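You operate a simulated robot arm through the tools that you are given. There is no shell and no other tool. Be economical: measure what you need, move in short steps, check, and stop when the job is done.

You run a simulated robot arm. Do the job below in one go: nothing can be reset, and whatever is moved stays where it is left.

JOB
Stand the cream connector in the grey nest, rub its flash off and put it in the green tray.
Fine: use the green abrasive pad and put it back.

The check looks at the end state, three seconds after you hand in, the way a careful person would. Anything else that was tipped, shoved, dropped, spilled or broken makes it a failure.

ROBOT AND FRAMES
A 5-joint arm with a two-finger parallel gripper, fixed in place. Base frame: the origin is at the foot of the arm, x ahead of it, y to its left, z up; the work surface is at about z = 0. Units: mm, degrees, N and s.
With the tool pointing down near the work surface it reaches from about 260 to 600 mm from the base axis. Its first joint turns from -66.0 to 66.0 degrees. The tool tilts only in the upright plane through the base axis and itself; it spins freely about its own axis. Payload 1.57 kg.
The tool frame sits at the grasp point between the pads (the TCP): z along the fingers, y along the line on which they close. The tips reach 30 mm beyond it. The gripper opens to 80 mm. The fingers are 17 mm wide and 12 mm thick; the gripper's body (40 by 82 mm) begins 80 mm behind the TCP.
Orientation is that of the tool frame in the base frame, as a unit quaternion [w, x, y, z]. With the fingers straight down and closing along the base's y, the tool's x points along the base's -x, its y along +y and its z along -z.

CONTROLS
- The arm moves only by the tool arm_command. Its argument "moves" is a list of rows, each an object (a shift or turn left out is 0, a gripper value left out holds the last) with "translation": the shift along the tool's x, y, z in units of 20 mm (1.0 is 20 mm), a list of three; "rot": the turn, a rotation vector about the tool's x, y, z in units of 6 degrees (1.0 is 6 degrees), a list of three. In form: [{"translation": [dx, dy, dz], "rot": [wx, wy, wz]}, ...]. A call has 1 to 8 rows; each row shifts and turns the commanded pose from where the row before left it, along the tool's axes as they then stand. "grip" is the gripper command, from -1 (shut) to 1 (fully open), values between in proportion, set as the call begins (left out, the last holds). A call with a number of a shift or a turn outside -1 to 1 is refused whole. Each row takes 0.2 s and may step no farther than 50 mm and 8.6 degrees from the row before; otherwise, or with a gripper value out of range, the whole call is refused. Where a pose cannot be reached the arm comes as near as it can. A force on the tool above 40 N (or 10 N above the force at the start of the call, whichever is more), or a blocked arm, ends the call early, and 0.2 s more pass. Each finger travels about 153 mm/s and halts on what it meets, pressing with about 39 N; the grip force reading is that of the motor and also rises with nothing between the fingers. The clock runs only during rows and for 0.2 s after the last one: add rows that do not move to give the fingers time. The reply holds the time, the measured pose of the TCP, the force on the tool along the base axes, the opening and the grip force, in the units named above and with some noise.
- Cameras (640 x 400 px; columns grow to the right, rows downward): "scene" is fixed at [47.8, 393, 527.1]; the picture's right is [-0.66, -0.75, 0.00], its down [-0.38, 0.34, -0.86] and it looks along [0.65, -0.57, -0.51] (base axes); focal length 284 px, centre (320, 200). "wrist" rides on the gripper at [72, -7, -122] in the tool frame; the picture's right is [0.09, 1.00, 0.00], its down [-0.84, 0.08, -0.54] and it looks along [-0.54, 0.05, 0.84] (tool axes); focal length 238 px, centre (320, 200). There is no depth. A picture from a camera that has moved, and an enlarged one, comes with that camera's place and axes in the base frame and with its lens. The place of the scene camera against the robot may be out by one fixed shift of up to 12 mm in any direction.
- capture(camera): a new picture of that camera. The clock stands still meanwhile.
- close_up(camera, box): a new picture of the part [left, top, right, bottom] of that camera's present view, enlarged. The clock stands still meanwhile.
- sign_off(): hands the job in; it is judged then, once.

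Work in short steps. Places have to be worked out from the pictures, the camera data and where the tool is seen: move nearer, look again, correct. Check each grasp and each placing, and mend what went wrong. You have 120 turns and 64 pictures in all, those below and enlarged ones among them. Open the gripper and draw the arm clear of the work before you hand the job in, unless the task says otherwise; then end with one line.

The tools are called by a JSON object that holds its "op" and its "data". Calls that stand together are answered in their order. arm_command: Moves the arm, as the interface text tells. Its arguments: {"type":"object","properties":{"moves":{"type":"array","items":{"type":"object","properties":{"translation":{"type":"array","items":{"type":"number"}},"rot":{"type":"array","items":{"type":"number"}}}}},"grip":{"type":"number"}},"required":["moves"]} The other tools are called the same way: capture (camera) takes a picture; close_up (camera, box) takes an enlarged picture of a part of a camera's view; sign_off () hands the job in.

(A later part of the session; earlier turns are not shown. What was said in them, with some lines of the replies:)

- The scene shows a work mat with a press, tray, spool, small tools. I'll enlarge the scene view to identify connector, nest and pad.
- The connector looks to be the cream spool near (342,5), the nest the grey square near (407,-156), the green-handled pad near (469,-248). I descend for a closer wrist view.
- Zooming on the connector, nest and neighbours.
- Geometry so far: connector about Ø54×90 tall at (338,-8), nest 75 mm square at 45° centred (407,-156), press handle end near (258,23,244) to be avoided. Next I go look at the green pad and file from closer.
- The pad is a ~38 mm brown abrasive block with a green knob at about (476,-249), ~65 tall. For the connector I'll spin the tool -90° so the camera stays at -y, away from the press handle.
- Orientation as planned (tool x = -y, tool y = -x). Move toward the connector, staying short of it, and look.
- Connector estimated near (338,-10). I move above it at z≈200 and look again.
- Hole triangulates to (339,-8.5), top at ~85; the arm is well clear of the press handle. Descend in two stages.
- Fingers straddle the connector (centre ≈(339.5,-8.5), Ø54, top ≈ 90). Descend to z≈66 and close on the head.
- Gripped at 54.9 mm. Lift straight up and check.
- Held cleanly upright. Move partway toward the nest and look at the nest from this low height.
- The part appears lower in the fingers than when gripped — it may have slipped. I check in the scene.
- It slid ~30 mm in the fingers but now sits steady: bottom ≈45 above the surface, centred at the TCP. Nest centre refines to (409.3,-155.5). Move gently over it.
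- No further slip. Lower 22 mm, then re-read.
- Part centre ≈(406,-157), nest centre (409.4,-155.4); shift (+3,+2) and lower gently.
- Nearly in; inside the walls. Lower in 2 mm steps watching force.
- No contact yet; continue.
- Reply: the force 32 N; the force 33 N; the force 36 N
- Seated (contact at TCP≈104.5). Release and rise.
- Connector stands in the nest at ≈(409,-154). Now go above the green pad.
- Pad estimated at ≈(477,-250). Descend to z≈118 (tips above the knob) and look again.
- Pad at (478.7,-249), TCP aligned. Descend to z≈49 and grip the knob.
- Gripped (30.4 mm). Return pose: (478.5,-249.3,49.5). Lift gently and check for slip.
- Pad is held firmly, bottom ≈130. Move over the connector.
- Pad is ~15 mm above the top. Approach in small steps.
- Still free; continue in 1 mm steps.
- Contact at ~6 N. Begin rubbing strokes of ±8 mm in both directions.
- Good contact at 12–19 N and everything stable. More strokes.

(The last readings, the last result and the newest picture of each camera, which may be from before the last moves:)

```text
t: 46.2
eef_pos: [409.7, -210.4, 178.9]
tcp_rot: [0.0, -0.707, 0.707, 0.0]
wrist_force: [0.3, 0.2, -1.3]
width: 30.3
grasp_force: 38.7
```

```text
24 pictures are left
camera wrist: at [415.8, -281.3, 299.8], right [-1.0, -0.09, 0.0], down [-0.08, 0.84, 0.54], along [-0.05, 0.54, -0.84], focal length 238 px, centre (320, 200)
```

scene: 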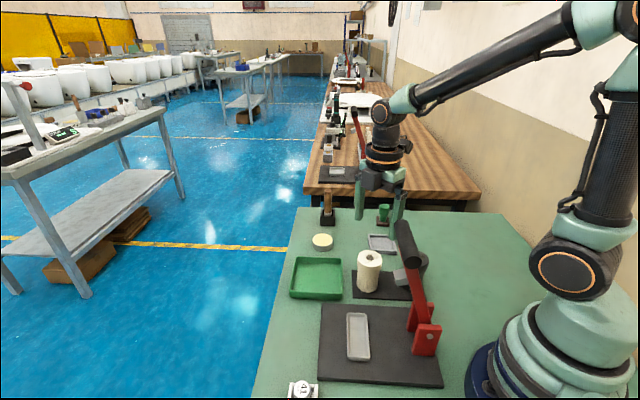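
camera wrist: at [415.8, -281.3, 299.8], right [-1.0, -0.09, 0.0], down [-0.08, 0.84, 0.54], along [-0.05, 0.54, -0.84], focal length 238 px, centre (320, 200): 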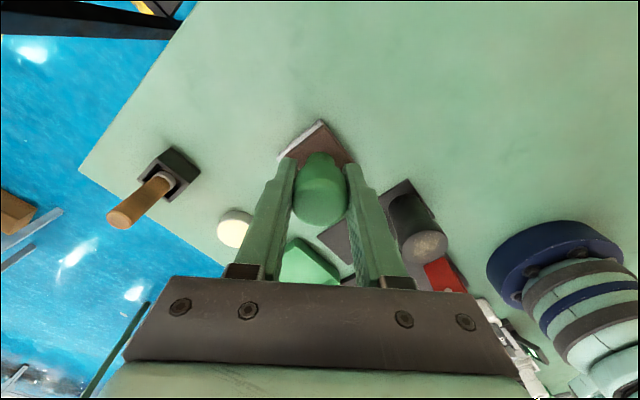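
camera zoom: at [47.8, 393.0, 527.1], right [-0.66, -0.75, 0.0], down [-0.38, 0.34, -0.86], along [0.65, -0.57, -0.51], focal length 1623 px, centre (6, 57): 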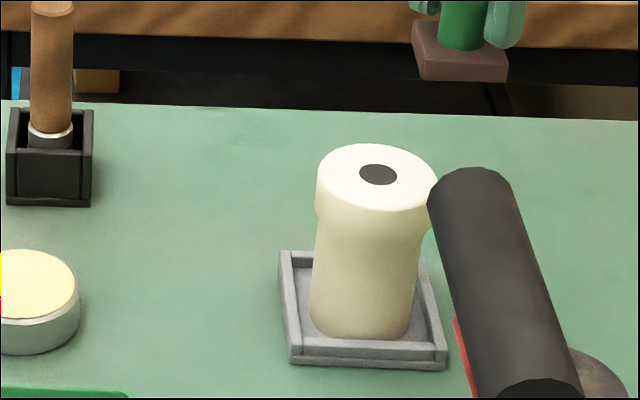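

The top face is clean — flash gone. Return the pad to (478.5,-249.3).

{"op": "arm_command", "data": {"moves": [{"translation": [0.4875, -0.86, 0]}, {"translation": [0.4875, -0.86, 0]}, {"translation": [0.4875, -0.86, 0]}, {"translation": [0.4875, -0.86, 0]}, {}]}}

{"op": "arm_command", "data": {"moves": [{"translation": [0, 0, 1]}, {"translation": [0, 0, 1]}, {"translation": [0, 0, 1]}, {"translation": [0, 0, 1]}, {"translation": [0, 0, 1]}, {}]}}

{"op": "arm_command", "data": {"moves": [{}]}}

```text
t: 47.4
eef_pos: [481.0, -248.9, 180.4]
tcp_rot: [0.0, -0.707, 0.707, 0.0]
wrist_force: [0.0, -1.1, -0.5]
width: 30.7
grasp_force: 39.3
```

```text
t: 48.8
eef_pos: [481.5, -250.0, 79.9]
tcp_rot: [-0.001, -0.707, 0.707, 0.0]
wrist_force: [0.4, 0.2, -1.1]
width: 30.1
grasp_force: 38.7
```

```text
t: 49.2
eef_pos: [480.6, -249.3, 81.3]
tcp_rot: [0.0, 0.708, -0.707, 0.0]
wrist_force: [-0.6, -0.1, -1.0]
width: 30.2
grasp_force: 38.9
```

About 2 mm far in x; correct and lower to just above the surface, then feel.

{"op": "arm_command", "data": {"moves": [{"translation": [0, 0.1, 0.7]}, {"translation": [0, 0, 0.7]}, {}]}}

{"op": "arm_command", "data": {"moves": [{"translation": [0, 0, 0.05]}, {}]}}

{"op": "arm_command", "data": {"moves": [{"translation": [0, 0, 0.05]}, {}]}}

{"op": "arm_command", "data": {"moves": [{"translation": [0, 0, 0.03]}, {}]}}

```text
t: 50.0
eef_pos: [478.0, -250.3, 51.0]
tcp_rot: [0.0, 0.707, -0.707, 0.001]
wrist_force: [0.7, -0.3, -0.4]
width: 30.5
grasp_force: 39.1
```

```text
t: 50.6
eef_pos: [478.7, -249.2, 50.6]
tcp_rot: [-0.001, -0.707, 0.707, 0.0]
wrist_force: [0.1, -0.1, -0.6]
width: 30.5
grasp_force: 39.4
```

```text
t: 51.2
eef_pos: [478.1, -249.8, 50.9]
tcp_rot: [0.0, -0.707, 0.707, -0.001]
wrist_force: [0.0, -0.4, -1.3]
width: 30.3
grasp_force: 39.3
```

```text
t: 51.8
eef_pos: [478.5, -248.0, 49.3]
tcp_rot: [0.0, 0.707, -0.707, 0.0]
wrist_force: [-0.3, -0.3, -1.1]
width: 30.2
grasp_force: 38.6
```

Still free; a few more fine steps.

{"op": "arm_command", "data": {"moves": [{"translation": [0, 0, 0.04]}, {}]}}

{"op": "arm_command", "data": {"moves": [{"translation": [0, 0, 0.04]}, {}]}}

{"op": "arm_command", "data": {"moves": [{"translation": [0, 0, 0.04]}, {}]}}

```text
t: 52.4
eef_pos: [478.6, -248.2, 48.9]
tcp_rot: [0.0, 0.707, -0.707, 0.001]
wrist_force: [-0.9, 1.7, 4.7]
width: 30.1
grasp_force: 38.8
```

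```text
t: 53.0
eef_pos: [478.8, -249.2, 49.3]
tcp_rot: [0.0, -0.707, 0.708, -0.001]
wrist_force: [-5.6, 5.4, 23.8]
width: 30.3
grasp_force: 38.7
```

```text
t: 53.6
eef_pos: [478.1, -249.2, 49.5]
tcp_rot: [0.001, -0.706, 0.708, -0.002]
wrist_force: [-8.1, 4.1, 32.7]
width: 30.4
grasp_force: 39.4
```

On the surface. Ease off 1 mm, release, rise.

{"op": "arm_command", "data": {"moves": [{"translation": [0, 0, -0.07]}, {}]}}

{"op": "arm_command", "data": {"moves": [{}, {}, {}], "grip": 1}}

{"op": "arm_command", "data": {"moves": [{"translation": [0, 0, -1]}, {"translation": [0, 0, -1]}, {"translation": [0, 0, -1]}, {"translation": [0, 0, -1]}, {"translation": [0, 0, -1]}, {"translation": [0, 0, -1]}, {"translation": [0, 0, -1]}]}}

{"op": "capture", "data": {"camera": "wrist"}}

```text
t: 54.2
eef_pos: [477.6, -250.6, 48.4]
tcp_rot: [0.0, 0.707, -0.707, 0.002]
wrist_force: [3.0, -4.3, 13.1]
width: 30.4
grasp_force: 39.1
```

```text
t: 55.0
eef_pos: [478.5, -248.2, 48.1]
tcp_rot: [-0.001, -0.707, 0.707, 0.0]
wrist_force: [1.0, -0.1, -0.6]
width: 80.0
grasp_force: 0.1
```

```text
t: 56.6
eef_pos: [478.9, -248.1, 188.3]
tcp_rot: [-0.001, 0.707, -0.707, 0.0]
wrist_force: [0.2, 0.2, 0.0]
width: 79.8
grasp_force: 0.0
```

```text
23 pictures are left
camera wrist: at [483.2, -319.5, 310.3], right [-1.0, -0.09, 0.0], down [-0.08, 0.84, 0.54], along [-0.05, 0.54, -0.84], focal length 238 px, centre (320, 200)
```

wrist: 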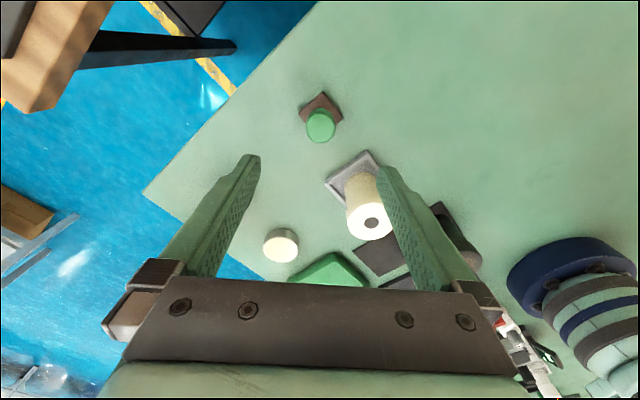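

Pad is back, upright at its original spot. Move above the connector (≈(408.5,-154)).

{"op": "arm_command", "data": {"moves": [{"translation": [-0.785, 0.583, 0]}, {"translation": [-0.785, 0.583, 0]}, {"translation": [-0.785, 0.583, 0]}, {"translation": [-0.785, 0.583, 0]}, {"translation": [-0.785, 0.583, 0]}, {"translation": [-0.785, 0.583, 0]}, {}]}}

{"op": "arm_command", "data": {"moves": [{"translation": [0, 0, 0.9]}, {"translation": [0, 0, 0.9]}, {}]}}

{"op": "capture", "data": {"camera": "wrist"}}

```text
t: 58.2
eef_pos: [406.5, -152.6, 188.9]
tcp_rot: [0.0, -0.707, 0.707, 0.0]
wrist_force: [0.5, -0.3, 0.0]
width: 80.0
grasp_force: 0.0
```

```text
t: 59.0
eef_pos: [405.4, -154.2, 151.6]
tcp_rot: [-0.001, -0.707, 0.707, 0.0]
wrist_force: [-0.3, 0.1, -0.8]
width: 80.3
grasp_force: 0.0
```

```text
22 pictures are left
camera wrist: at [411.0, -224.5, 272.6], right [-1.0, -0.09, 0.0], down [-0.08, 0.84, 0.54], along [-0.05, 0.54, -0.84], focal length 238 px, centre (320, 200)
```

wrist: 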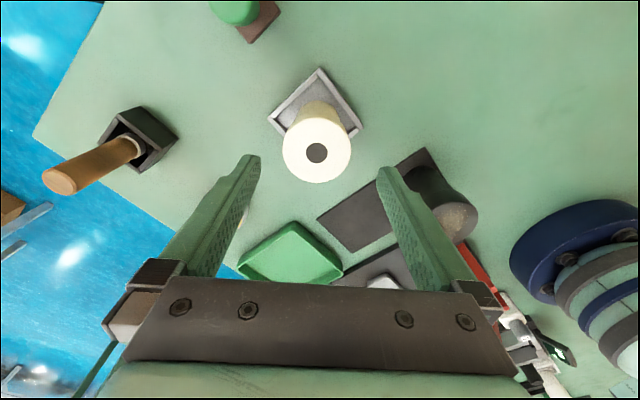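

Connector at (407.7,-153.6). Align and descend to z≈97, then close.

{"op": "arm_command", "data": {"moves": [{"translation": [0, -0.1, 0.9]}, {"translation": [0, 0, 0.9]}, {"translation": [0, 0, 0.9]}, {}]}}

{"op": "arm_command", "data": {"moves": [{}, {}, {}], "grip": -1}}

{"op": "arm_command", "data": {"moves": [{"translation": [0, 0, -0.15]}, {"translation": [0, 0, -0.25]}, {"translation": [0, 0, -0.4]}, {"translation": [0, 0, -0.4]}, {"translation": [0, 0, -0.4]}, {"translation": [0, 0, -0.3]}, {}]}}

{"op": "capture", "data": {"camera": "wrist"}}

{"op": "close_up", "data": {"camera": "scene", "box": [310, 150, 430, 270]}}

```text
t: 60.0
eef_pos: [407.4, -153.0, 98.4]
tcp_rot: [0.0, -0.707, 0.708, 0.0]
wrist_force: [-0.6, 0.2, -0.4]
width: 80.4
grasp_force: 0.1
```

```text
t: 60.8
eef_pos: [409.1, -153.6, 99.8]
tcp_rot: [0.0, -0.707, 0.707, 0.0]
wrist_force: [0.3, 0.8, -0.6]
width: 54.4
grasp_force: 39.3
```

```text
t: 62.4
eef_pos: [407.9, -154.7, 135.8]
tcp_rot: [0.0, 0.707, -0.707, 0.0]
wrist_force: [-0.3, -0.4, -1.6]
width: 54.0
grasp_force: 39.0
```

```text
21 pictures are left
camera wrist: at [413.8, -225.7, 257.1], right [-1.0, -0.09, 0.0], down [-0.08, 0.84, 0.54], along [-0.05, 0.54, -0.84], focal length 238 px, centre (320, 200)
```

wrist: 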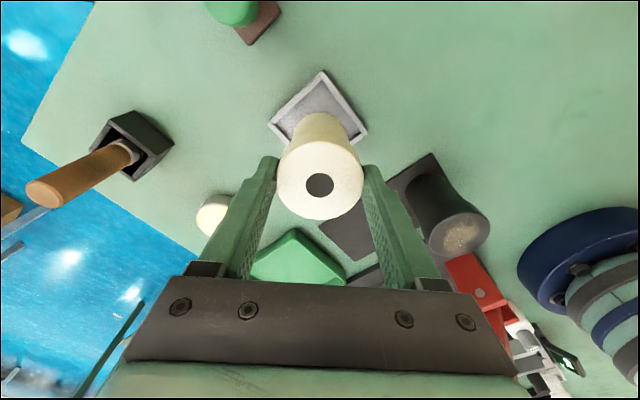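

```text
3.33 times, centred on (370, 210) of scene
camera zoom: at [47.8, 393.0, 527.1], right [-0.66, -0.75, 0.0], down [-0.38, 0.34, -0.86], along [0.65, -0.57, -0.51], focal length 947 px, centre (153, 167)
```

zoom: 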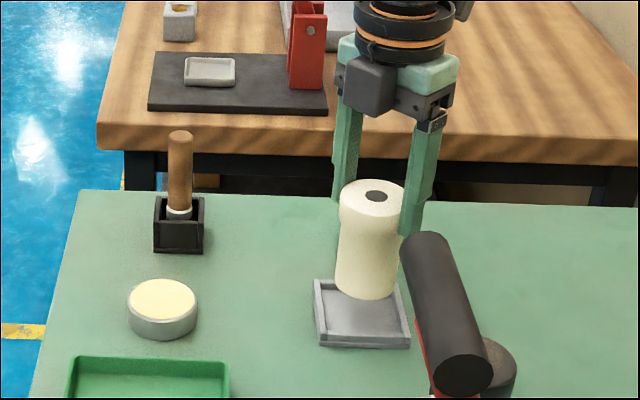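

No slip. Carry gently toward the tray centre (430,71).

{"op": "arm_command", "data": {"moves": [{"translation": [-0.3, -0.03, -0.3]}, {"translation": [-0.7, -0.08, -0.3]}, {"translation": [-0.8, -0.08, 0]}, {"translation": [-0.8, -0.08, 0]}, {"translation": [-0.8, -0.08, 0]}, {"translation": [-0.8, -0.08, 0]}, {"translation": [-0.8, -0.08, 0]}, {"translation": [-0.7, -0.08, 0]}]}}

{"op": "arm_command", "data": {"moves": [{"translation": [-0.7, -0.08, 0]}, {"translation": [-0.8, -0.08, 0]}, {"translation": [-0.8, -0.08, 0]}, {"translation": [-0.8, -0.08, 0]}, {"translation": [-0.8, -0.08, 0]}, {"translation": [-0.8, -0.08, 0]}, {"translation": [-0.55, -0.08, 0]}, {"translation": [-0.3, -0.08, 0]}]}}

{"op": "capture", "data": {"camera": "wrist"}}

{"op": "close_up", "data": {"camera": "scene", "box": [270, 170, 410, 310]}}

```text
t: 64.2
eef_pos: [419.9, -41.6, 148.6]
tcp_rot: [0.0, 0.707, -0.707, 0.0]
wrist_force: [0.1, -0.7, -1.9]
width: 54.3
grasp_force: 39.0
```

```text
t: 66.0
eef_pos: [435.2, 70.5, 151.0]
tcp_rot: [0.0, -0.707, 0.707, 0.0]
wrist_force: [-0.1, -0.6, -1.1]
width: 54.0
grasp_force: 39.1
```

```text
19 pictures are left
camera wrist: at [440.2, -0.1, 270.2], right [-1.0, -0.09, 0.0], down [-0.08, 0.84, 0.54], along [-0.05, 0.54, -0.84], focal length 238 px, centre (320, 200)
```

wrist: 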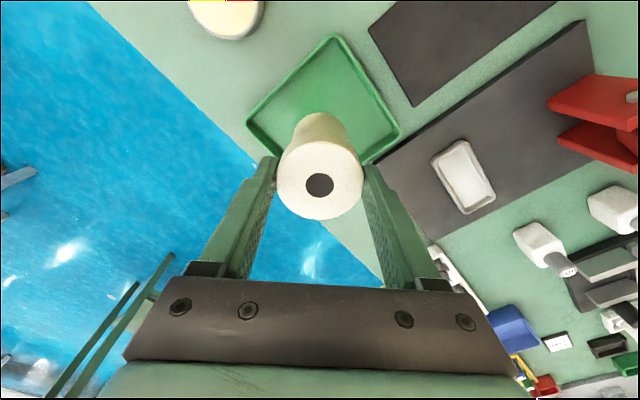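

```text
2.86 times, centred on (340, 240) of scene
camera zoom: at [47.8, 393.0, 527.1], right [-0.66, -0.75, 0.0], down [-0.38, 0.34, -0.86], along [0.65, -0.57, -0.51], focal length 812 px, centre (263, 86)
```

zoom: 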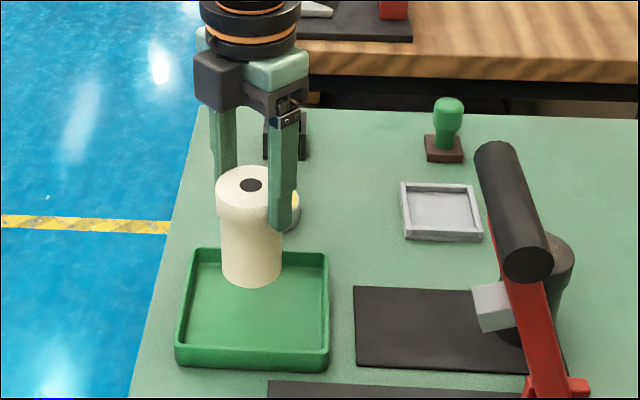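

Tray centre confirmed (429,72). Shift −6 mm in x and lower.

{"op": "arm_command", "data": {"moves": [{"translation": [0, 0.25, 0]}, {"translation": [-0.05, 0.05, 0.4]}, {"translation": [0, 0, 0.6]}, {"translation": [0, 0, 0.6]}, {"translation": [0, 0, 0.5]}, {}]}}

{"op": "arm_command", "data": {"moves": [{"translation": [0, 0, 0.1]}, {"translation": [0, 0, 0.1]}, {}]}}

{"op": "arm_command", "data": {"moves": [{"translation": [0, 0, 0.06]}, {}]}}

{"op": "arm_command", "data": {"moves": [{"translation": [0, 0, 0.06]}, {}]}}

```text
t: 67.4
eef_pos: [428.3, 73.5, 106.4]
tcp_rot: [0.0, -0.707, 0.707, 0.0]
wrist_force: [-0.9, -0.1, -1.9]
width: 54.4
grasp_force: 39.0
```

```text
t: 68.2
eef_pos: [426.1, 72.6, 102.5]
tcp_rot: [0.0, 0.707, -0.707, 0.0]
wrist_force: [0.3, 0.1, -0.9]
width: 54.3
grasp_force: 38.9
```

```text
t: 68.8
eef_pos: [426.0, 71.8, 101.6]
tcp_rot: [-0.001, 0.707, -0.707, 0.0]
wrist_force: [0.1, 0.4, -1.9]
width: 54.3
grasp_force: 38.9
```

```text
t: 69.4
eef_pos: [426.3, 71.4, 100.6]
tcp_rot: [0.0, -0.707, 0.707, -0.001]
wrist_force: [-0.1, 0.0, -1.1]
width: 53.9
grasp_force: 40.1
```

Not touching yet; continue ~1 mm steps.

{"op": "arm_command", "data": {"moves": [{"translation": [0, 0, 0.06]}, {}]}}

{"op": "arm_command", "data": {"moves": [{"translation": [0, 0, 0.06]}, {}]}}

{"op": "arm_command", "data": {"moves": [{"translation": [0, 0, 0.06]}, {}]}}

```text
t: 70.0
eef_pos: [427.4, 71.9, 97.9]
tcp_rot: [0.001, 0.707, -0.707, 0.0]
wrist_force: [0.0, 0.0, -1.2]
width: 54.0
grasp_force: 39.1
```

```text
t: 70.6
eef_pos: [427.5, 72.1, 98.1]
tcp_rot: [0.001, -0.707, 0.708, 0.001]
wrist_force: [-3.0, -1.2, 10.8]
width: 54.4
grasp_force: 38.3
```

```text
t: 71.2
eef_pos: [428.7, 72.5, 97.1]
tcp_rot: [0.001, -0.707, 0.708, -0.002]
wrist_force: [-10.1, -2.4, 32.6]
width: 54.2
grasp_force: 39.1
```

Seated. Ease off, release and rise clear, then look.

{"op": "arm_command", "data": {"moves": [{"translation": [0, 0, -0.06]}, {}]}}

{"op": "arm_command", "data": {"moves": [{}, {}, {}], "grip": 1}}

{"op": "arm_command", "data": {"moves": [{"translation": [0, 0, -1]}, {"translation": [0, 0, -1]}, {"translation": [0, 0, -1]}, {"translation": [0, 0, -1]}, {"translation": [0, 0, -1]}, {"translation": [0, 0, -1]}, {"translation": [0, 0, -1]}, {"translation": [0, 0, -1]}]}}

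{"op": "capture", "data": {"camera": "scene"}}

{"op": "capture", "data": {"camera": "wrist"}}

{"op": "close_up", "data": {"camera": "scene", "box": [270, 190, 430, 310]}}

```text
t: 71.8
eef_pos: [428.2, 72.0, 97.8]
tcp_rot: [0.001, -0.706, 0.708, -0.001]
wrist_force: [1.8, -6.3, 15.6]
width: 54.2
grasp_force: 38.9
```

```text
t: 72.6
eef_pos: [426.7, 72.4, 99.0]
tcp_rot: [0.0, -0.707, 0.707, 0.0]
wrist_force: [0.2, 0.4, -0.2]
width: 79.9
grasp_force: 0.0
```

```text
t: 74.4
eef_pos: [430.1, 72.5, 258.3]
tcp_rot: [0.0, -0.707, 0.707, 0.0]
wrist_force: [0.4, 0.7, 0.3]
width: 79.9
grasp_force: 0.1
```

```text
17 pictures are left
```

scene: 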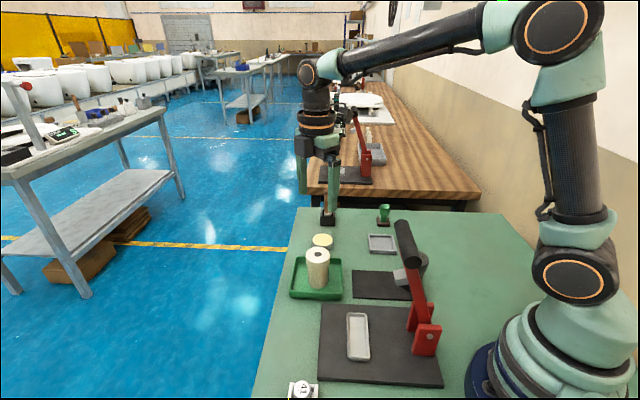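

```text
16 pictures are left
camera wrist: at [434.7, 1.7, 379.5], right [-1.0, -0.09, 0.0], down [-0.08, 0.84, 0.54], along [-0.05, 0.54, -0.84], focal length 238 px, centre (320, 200)
```

wrist: 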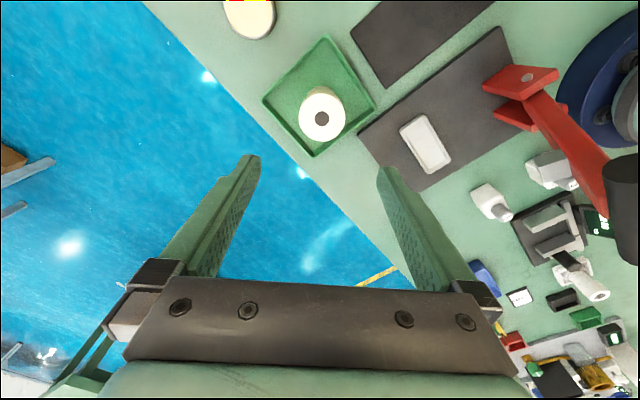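

```text
3.33 times, centred on (350, 250) of scene
camera zoom: at [47.8, 393.0, 527.1], right [-0.66, -0.75, 0.0], down [-0.38, 0.34, -0.86], along [0.65, -0.57, -0.51], focal length 947 px, centre (220, 33)
```

zoom: 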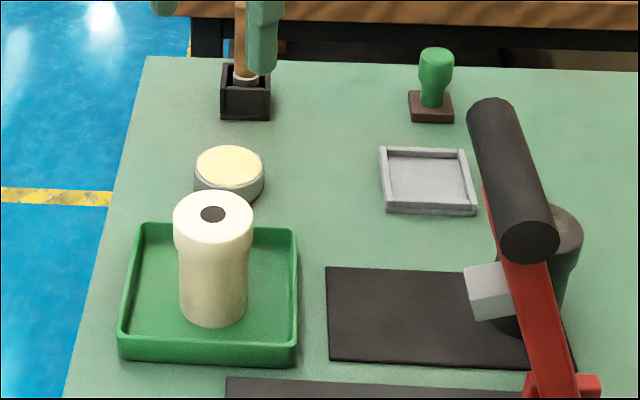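

Connector stands clean in the tray, the pad is back, all else undisturbed. Draw the arm back and up, then hand in.

{"op": "arm_command", "data": {"moves": [{"translation": [0.8, 0.3, -0.8]}, {"translation": [0.8, 0.3, -0.8]}, {"translation": [0.8, 0.3, -0.8]}, {"translation": [0.8, 0.3, -0.8]}, {"translation": [0.8, 0.3, -0.8]}, {}]}}

{"op": "sign_off", "data": {}}

```text
t: 75.8
eef_pos: [397.1, -7.1, 337.8]
tcp_rot: [0.0, -0.707, 0.707, 0.001]
wrist_force: [-0.2, -0.8, -0.6]
width: 80.3
grasp_force: 0.0
```

```text
The job is handed in.
```

I stood the cream connector in the grey nest, rubbed its flash off with the green pad, put the pad back where it was and stood the connector in the green tray; the last pictures showed nothing else disturbed.
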